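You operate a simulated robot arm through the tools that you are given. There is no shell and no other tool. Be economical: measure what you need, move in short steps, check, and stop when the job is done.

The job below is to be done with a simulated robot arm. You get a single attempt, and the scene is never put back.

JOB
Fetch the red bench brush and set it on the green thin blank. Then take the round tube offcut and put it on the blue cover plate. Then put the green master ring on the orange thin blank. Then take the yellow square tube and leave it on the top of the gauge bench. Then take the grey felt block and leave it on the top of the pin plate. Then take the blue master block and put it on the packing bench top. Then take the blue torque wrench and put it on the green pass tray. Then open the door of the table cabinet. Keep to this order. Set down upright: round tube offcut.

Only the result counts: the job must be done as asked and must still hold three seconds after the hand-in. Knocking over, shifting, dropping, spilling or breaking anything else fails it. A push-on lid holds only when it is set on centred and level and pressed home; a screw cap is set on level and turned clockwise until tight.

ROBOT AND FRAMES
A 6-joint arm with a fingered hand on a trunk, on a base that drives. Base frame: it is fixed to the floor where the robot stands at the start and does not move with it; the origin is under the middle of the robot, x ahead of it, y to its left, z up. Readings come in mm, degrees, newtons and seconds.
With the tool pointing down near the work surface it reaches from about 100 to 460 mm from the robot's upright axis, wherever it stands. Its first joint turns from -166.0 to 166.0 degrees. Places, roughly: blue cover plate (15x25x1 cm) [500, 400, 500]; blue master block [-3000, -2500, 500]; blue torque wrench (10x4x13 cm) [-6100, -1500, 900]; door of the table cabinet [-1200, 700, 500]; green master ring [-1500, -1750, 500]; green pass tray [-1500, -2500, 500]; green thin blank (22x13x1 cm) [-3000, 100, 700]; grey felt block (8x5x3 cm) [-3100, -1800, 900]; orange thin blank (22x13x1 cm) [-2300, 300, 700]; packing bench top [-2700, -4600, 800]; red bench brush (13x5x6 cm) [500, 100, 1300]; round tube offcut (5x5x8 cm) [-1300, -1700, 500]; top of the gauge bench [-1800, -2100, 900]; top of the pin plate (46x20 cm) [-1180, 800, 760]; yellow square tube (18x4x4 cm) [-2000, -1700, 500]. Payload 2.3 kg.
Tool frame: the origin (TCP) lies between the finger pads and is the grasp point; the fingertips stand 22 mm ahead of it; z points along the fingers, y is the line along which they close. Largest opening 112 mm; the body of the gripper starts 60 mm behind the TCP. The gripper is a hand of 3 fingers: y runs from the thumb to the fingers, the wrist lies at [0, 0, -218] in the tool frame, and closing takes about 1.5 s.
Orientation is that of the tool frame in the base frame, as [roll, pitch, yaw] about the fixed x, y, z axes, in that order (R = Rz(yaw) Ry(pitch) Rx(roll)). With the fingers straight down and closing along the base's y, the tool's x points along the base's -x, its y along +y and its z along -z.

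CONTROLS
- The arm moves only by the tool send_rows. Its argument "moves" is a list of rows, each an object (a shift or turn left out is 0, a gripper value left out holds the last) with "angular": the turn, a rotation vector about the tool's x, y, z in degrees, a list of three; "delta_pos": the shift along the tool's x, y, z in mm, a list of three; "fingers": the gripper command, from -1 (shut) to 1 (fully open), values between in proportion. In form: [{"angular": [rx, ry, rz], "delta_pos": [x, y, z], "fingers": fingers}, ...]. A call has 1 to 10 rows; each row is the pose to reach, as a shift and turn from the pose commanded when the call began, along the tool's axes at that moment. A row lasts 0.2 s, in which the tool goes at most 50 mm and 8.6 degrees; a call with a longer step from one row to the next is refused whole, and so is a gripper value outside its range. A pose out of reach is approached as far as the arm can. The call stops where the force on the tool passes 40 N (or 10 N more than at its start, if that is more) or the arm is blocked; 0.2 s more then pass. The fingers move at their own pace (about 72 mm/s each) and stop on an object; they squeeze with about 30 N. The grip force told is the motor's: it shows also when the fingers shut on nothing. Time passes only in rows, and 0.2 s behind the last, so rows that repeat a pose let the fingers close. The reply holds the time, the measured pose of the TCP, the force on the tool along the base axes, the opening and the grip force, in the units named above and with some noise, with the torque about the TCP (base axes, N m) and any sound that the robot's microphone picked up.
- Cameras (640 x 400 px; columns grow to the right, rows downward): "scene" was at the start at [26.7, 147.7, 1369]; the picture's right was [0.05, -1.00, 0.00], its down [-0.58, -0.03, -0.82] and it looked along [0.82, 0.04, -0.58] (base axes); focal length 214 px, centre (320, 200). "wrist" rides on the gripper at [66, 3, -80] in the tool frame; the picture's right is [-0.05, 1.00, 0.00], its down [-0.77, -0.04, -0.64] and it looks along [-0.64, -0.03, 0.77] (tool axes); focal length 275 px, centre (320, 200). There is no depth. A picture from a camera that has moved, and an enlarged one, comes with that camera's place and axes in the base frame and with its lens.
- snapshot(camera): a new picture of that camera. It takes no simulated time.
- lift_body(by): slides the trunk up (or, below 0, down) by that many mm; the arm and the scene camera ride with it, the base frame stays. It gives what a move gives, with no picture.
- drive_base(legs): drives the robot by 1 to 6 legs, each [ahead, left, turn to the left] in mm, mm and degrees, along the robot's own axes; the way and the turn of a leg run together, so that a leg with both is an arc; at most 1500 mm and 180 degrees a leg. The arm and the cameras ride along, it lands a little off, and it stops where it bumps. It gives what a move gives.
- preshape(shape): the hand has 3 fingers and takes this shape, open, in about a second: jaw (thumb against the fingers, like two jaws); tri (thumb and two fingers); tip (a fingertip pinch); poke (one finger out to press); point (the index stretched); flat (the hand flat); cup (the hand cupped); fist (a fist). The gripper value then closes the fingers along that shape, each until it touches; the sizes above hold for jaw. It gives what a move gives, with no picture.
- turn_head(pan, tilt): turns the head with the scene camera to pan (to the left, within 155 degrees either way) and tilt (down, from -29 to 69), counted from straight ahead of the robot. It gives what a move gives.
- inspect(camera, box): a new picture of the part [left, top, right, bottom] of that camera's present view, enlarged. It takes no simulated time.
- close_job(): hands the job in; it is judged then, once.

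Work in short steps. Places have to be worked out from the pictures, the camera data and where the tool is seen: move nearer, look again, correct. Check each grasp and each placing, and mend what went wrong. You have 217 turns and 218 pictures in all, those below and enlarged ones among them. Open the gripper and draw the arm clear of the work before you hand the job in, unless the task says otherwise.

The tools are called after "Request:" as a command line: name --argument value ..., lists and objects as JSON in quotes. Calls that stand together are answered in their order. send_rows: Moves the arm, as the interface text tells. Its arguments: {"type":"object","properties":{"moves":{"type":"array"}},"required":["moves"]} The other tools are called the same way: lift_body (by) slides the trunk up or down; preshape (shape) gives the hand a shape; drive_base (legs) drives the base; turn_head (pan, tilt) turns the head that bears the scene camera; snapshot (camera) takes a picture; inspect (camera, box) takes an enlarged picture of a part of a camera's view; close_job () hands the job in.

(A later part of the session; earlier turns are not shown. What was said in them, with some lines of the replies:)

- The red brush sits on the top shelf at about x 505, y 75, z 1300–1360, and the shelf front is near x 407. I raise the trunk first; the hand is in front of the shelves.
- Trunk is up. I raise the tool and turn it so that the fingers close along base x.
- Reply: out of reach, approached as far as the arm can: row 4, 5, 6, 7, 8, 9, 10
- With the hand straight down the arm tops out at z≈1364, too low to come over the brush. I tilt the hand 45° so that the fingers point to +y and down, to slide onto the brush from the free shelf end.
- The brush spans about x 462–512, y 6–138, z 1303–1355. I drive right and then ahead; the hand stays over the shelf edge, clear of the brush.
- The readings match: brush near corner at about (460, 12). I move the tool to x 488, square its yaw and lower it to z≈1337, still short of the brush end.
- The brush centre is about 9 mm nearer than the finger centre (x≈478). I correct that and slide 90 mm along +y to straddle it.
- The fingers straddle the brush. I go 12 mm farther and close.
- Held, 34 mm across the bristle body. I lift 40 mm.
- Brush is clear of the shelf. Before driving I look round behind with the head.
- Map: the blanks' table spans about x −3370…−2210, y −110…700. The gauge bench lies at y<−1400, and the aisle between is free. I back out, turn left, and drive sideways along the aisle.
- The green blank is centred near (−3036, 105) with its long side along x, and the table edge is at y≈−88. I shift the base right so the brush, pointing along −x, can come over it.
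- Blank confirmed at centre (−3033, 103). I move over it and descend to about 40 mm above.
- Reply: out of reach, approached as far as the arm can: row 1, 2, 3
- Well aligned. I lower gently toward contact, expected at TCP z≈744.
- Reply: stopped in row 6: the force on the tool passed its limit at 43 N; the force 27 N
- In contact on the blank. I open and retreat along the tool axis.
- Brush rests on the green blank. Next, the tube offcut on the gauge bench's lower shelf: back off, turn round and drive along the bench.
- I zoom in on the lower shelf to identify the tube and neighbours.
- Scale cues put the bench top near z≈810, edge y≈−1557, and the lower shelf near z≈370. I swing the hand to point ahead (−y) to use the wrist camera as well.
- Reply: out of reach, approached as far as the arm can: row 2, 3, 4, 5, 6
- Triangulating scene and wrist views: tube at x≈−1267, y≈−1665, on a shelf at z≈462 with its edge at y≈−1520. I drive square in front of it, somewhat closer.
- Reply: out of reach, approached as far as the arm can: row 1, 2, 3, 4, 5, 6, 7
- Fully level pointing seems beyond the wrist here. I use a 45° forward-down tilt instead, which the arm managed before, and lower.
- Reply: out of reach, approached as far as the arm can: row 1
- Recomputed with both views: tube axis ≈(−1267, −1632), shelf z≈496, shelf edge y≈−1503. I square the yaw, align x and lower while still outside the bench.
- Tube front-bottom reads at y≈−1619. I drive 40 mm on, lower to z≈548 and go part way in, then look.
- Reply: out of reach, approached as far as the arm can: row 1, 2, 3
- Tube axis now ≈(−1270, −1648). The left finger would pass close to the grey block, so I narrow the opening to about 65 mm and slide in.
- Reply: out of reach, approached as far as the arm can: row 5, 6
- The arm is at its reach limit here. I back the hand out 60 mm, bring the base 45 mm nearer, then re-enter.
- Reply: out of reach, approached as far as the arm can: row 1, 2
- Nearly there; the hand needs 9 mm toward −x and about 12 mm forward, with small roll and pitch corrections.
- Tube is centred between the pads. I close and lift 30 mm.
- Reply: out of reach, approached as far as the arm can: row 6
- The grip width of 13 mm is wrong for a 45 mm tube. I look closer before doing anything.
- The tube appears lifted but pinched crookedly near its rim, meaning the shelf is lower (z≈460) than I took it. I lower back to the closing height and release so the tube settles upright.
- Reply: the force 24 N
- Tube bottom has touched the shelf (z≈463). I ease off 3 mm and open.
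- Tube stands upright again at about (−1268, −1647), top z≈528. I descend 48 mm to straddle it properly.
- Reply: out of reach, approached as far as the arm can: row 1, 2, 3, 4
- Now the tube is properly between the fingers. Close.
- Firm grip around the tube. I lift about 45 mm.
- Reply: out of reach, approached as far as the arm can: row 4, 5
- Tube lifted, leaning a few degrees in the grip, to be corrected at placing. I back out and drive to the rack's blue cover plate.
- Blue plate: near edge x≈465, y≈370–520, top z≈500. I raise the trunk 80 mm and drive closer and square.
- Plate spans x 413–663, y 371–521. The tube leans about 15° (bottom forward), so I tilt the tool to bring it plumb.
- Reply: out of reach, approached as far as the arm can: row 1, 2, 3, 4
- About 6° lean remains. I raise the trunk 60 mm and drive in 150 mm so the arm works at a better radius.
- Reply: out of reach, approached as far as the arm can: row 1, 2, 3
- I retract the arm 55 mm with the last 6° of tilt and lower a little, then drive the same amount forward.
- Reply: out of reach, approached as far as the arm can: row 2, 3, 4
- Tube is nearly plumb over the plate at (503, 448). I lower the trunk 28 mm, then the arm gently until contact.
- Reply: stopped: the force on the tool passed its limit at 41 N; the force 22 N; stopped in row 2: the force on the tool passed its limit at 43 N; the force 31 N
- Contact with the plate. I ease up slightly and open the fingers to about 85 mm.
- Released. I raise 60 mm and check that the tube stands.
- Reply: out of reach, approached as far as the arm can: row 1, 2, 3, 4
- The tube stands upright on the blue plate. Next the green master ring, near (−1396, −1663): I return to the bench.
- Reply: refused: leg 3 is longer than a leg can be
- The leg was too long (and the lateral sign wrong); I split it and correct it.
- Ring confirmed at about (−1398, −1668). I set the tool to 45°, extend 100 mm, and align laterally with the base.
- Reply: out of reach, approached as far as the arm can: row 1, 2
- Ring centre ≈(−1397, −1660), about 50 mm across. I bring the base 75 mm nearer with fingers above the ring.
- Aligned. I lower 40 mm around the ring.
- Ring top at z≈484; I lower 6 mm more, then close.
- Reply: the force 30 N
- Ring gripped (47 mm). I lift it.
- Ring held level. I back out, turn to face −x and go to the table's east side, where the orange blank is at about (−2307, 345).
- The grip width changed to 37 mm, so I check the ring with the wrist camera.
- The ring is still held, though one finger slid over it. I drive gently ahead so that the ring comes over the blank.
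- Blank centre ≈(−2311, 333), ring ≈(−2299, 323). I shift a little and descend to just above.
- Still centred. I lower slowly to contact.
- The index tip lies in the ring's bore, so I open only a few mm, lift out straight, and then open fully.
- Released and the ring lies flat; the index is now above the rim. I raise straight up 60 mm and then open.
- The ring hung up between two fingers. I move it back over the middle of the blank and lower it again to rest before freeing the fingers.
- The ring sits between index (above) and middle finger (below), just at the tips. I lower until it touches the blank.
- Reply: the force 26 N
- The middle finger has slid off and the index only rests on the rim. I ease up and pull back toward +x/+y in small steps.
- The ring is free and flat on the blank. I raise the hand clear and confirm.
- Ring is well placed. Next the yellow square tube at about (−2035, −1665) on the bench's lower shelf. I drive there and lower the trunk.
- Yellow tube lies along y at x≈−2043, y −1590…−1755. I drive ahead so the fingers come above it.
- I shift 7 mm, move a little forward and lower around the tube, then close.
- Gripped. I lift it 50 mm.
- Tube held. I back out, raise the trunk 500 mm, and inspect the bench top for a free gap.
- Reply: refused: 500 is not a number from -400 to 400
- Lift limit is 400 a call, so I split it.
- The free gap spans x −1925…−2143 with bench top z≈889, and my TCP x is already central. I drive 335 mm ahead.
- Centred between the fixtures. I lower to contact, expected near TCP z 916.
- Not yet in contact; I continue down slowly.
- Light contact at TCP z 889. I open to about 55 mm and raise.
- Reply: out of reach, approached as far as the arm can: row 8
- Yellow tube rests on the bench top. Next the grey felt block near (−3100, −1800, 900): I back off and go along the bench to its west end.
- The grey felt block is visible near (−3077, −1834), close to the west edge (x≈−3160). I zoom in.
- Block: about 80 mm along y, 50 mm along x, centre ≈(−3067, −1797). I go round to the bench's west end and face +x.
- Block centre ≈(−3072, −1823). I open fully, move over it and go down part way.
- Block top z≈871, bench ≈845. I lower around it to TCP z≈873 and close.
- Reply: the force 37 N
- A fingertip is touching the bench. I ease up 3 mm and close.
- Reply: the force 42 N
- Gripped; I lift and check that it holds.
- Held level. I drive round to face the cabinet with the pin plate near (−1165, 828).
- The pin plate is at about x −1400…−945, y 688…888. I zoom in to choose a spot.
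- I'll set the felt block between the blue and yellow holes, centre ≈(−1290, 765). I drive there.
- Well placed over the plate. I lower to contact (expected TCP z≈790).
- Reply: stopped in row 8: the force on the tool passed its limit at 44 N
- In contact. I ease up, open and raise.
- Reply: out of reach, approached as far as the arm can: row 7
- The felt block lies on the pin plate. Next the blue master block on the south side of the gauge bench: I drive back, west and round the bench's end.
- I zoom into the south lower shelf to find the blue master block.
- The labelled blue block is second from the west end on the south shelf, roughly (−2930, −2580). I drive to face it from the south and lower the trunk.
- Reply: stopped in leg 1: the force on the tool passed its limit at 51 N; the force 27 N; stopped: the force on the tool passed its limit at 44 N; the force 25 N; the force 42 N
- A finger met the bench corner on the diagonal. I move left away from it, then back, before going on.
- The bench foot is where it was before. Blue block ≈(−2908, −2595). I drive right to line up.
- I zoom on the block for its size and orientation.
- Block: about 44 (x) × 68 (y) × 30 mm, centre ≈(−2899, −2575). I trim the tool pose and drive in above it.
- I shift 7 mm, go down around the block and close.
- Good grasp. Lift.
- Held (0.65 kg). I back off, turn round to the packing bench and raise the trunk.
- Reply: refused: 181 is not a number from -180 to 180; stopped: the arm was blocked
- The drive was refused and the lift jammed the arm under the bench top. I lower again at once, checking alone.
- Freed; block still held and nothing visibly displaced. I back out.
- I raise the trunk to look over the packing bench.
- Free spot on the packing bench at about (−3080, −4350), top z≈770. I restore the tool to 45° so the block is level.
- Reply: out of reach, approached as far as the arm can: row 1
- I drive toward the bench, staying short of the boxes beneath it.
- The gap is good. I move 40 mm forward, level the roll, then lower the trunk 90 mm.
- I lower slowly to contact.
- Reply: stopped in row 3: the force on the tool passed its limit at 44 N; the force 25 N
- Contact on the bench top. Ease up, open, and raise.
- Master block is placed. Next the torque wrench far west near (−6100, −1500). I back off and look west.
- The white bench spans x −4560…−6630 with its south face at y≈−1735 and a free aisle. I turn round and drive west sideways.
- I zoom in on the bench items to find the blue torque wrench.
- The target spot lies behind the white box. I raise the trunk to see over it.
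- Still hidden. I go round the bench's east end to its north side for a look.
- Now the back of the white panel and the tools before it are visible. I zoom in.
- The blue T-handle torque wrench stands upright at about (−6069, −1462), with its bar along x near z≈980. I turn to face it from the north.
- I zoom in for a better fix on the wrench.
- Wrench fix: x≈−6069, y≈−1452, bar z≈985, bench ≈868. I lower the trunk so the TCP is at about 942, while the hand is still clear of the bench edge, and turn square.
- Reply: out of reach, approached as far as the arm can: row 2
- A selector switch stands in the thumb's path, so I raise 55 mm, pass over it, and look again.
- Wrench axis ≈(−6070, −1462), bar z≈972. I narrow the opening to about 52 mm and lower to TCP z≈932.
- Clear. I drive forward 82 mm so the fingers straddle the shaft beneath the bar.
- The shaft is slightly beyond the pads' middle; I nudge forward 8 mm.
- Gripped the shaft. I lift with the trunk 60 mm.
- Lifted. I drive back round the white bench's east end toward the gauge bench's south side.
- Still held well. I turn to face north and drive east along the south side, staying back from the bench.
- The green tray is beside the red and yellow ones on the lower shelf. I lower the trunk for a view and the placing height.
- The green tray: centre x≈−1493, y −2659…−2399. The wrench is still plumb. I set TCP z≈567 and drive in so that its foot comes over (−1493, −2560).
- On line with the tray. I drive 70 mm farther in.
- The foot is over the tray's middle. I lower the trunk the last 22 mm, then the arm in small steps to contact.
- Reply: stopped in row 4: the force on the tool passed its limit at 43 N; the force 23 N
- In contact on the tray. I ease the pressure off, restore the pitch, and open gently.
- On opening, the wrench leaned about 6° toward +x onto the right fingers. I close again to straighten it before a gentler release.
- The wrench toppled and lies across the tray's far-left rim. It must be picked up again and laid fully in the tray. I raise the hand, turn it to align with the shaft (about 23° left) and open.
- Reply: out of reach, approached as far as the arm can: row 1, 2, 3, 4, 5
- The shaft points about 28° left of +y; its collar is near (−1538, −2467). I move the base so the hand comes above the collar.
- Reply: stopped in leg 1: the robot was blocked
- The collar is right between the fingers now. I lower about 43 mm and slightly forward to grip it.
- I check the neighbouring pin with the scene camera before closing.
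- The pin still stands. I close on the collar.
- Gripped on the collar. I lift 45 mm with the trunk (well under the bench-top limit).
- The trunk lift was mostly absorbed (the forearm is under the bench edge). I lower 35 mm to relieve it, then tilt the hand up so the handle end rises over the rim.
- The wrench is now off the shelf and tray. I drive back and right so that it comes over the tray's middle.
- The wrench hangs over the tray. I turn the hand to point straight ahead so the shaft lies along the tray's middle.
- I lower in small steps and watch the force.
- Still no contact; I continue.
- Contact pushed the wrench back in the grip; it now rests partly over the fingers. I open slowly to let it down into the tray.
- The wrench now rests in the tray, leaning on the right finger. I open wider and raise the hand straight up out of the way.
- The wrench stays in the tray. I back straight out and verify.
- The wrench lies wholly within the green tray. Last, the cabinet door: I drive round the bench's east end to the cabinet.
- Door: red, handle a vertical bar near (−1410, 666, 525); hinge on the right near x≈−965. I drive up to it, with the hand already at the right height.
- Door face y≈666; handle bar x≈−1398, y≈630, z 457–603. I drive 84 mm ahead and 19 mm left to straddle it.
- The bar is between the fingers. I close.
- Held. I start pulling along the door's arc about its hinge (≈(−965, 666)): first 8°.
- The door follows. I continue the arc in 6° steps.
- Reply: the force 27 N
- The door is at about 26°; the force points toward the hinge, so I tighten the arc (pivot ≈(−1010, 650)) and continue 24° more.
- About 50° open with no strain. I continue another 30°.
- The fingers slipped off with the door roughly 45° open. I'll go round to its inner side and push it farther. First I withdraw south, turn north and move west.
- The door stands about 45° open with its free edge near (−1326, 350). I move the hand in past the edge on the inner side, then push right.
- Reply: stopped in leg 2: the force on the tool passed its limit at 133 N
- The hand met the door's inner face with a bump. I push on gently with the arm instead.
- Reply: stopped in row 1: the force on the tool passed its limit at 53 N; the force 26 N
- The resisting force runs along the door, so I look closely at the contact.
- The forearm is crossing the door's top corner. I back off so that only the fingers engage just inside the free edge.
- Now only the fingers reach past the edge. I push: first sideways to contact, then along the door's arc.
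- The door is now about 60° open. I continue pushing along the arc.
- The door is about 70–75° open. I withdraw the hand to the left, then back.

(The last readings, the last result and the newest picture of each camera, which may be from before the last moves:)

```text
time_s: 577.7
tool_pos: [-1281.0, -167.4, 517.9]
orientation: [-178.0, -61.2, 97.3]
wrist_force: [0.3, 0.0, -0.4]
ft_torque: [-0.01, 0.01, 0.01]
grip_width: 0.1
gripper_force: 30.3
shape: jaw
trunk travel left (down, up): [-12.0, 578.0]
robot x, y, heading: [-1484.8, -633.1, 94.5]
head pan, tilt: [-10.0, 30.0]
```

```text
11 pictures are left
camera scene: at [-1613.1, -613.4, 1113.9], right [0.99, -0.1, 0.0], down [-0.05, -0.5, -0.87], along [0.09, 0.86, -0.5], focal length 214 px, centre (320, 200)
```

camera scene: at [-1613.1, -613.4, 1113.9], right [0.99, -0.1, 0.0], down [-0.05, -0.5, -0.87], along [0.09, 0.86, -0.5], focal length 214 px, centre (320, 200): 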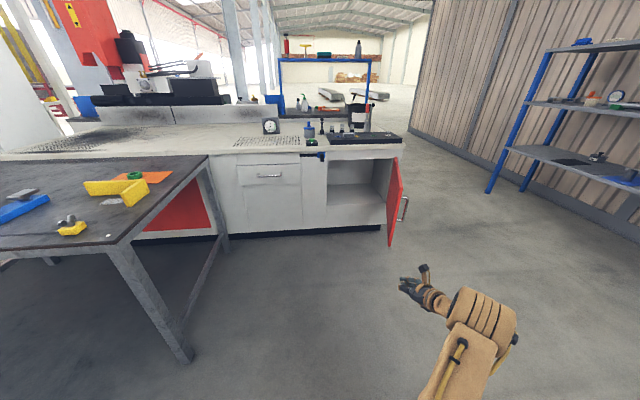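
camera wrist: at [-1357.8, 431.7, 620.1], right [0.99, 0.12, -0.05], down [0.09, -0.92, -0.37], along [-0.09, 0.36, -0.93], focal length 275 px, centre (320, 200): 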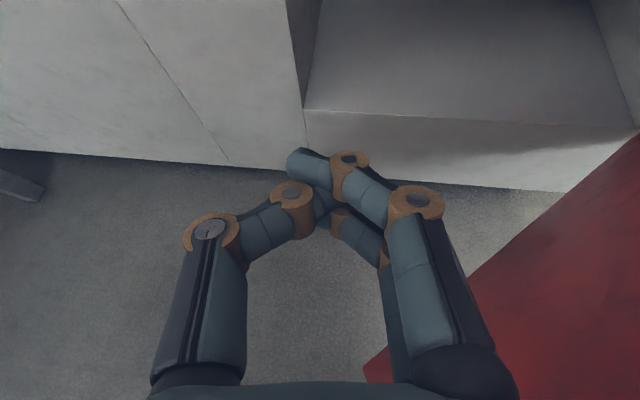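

The door stands wide open. I open the gripper and verify the felt block and the tube in the rack from here.

Request:
send_rows --moves '[{"delta_pos": [0, 0, 0], "fingers": 1}, {"delta_pos": [0, 0, 0]}, {"delta_pos": [0, 0, 0]}, {"delta_pos": [0, 0, 0]}]'

Request:
inspect --camera "scene" --box '[280, 110, 440, 210]'

Request:
turn_head --pan -75 --tilt 15

Request:
inspect --camera "scene" --box '[120, 100, 480, 325]'

```text
time_s: 578.7
tool_pos: [-1280.8, -167.1, 517.9]
orientation: [-178.1, -61.2, 97.3]
wrist_force: [0.5, -0.8, 0.0]
ft_torque: [0.01, -0.03, -0.03]
grip_width: 112.1
gripper_force: 0.1
shape: jaw
trunk travel left (down, up): [-12.0, 578.0]
robot x, y, heading: [-1487.1, -637.7, 94.0]
head pan, tilt: [-10.0, 30.0]
```

```text
4.00 times, centred on (360, 160) of scene
camera zoom: at [-1613.1, -613.4, 1113.9], right [0.99, -0.1, 0.0], down [-0.05, -0.5, -0.87], along [0.09, 0.86, -0.5], focal length 858 px, centre (160, 360)
```

zoom: 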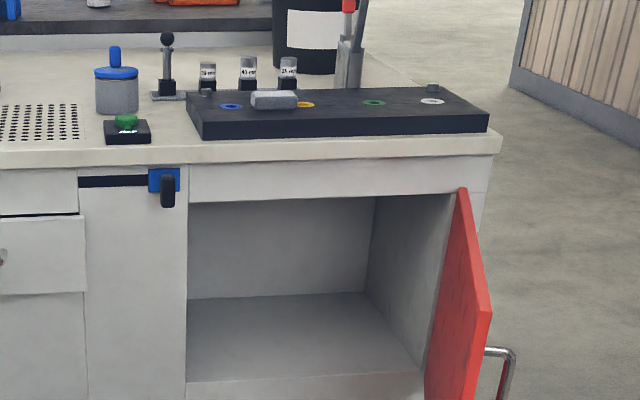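

```text
time_s: 580.0
tool_pos: [-1279.2, -167.9, 518.1]
orientation: [-178.1, -61.2, 97.3]
wrist_force: [0.2, -0.6, 0.3]
ft_torque: [0.01, 0.0, 0.0]
grip_width: 112.0
gripper_force: 0.1
shape: jaw
trunk travel left (down, up): [-12.0, 578.0]
robot x, y, heading: [-1487.5, -636.1, 93.8]
head pan, tilt: [-75.0, 15.0]
```

```text
1.78 times, centred on (300, 212) of scene
camera zoom: at [-1534.1, -672.7, 1138.1], right [0.33, -0.94, 0.0], down [-0.24, -0.09, -0.97], along [0.91, 0.32, -0.26], focal length 381 px, centre (356, 178)
```

zoom: 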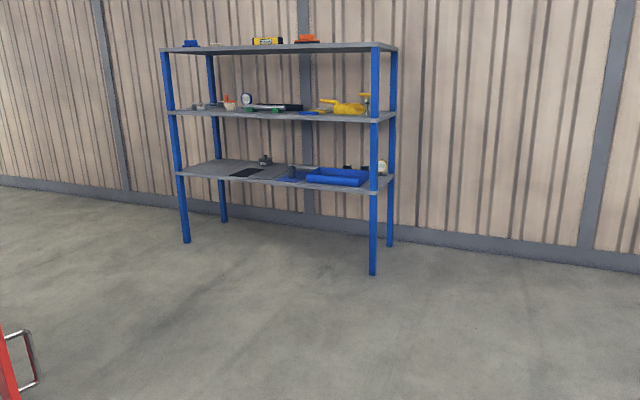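

Felt block, tube, ring and door are as wanted, and the hand is open and clear. I hand in the job.

Request:
close_job

```text
The job is handed in.
```

I finished all eight steps in the order given and handed the job in, with the gripper open and the arm clear.

- **Checked last:** the tube upright on the blue plate, the ring on the orange blank, the felt block on the pin plate, and the door about 70° open.
- **Not rechecked since placing:** the brush, yellow tube, master block and wrench all looked right when I left them.
- **Torque wrench:** it fell over when I first let go of it, so I picked it up again. It now lies inside the green tray instead of standing.
- **Bumps:** a finger and the arm touched the gauge bench while I was moving, and I hit the door once from inside. I saw nothing moved by this.
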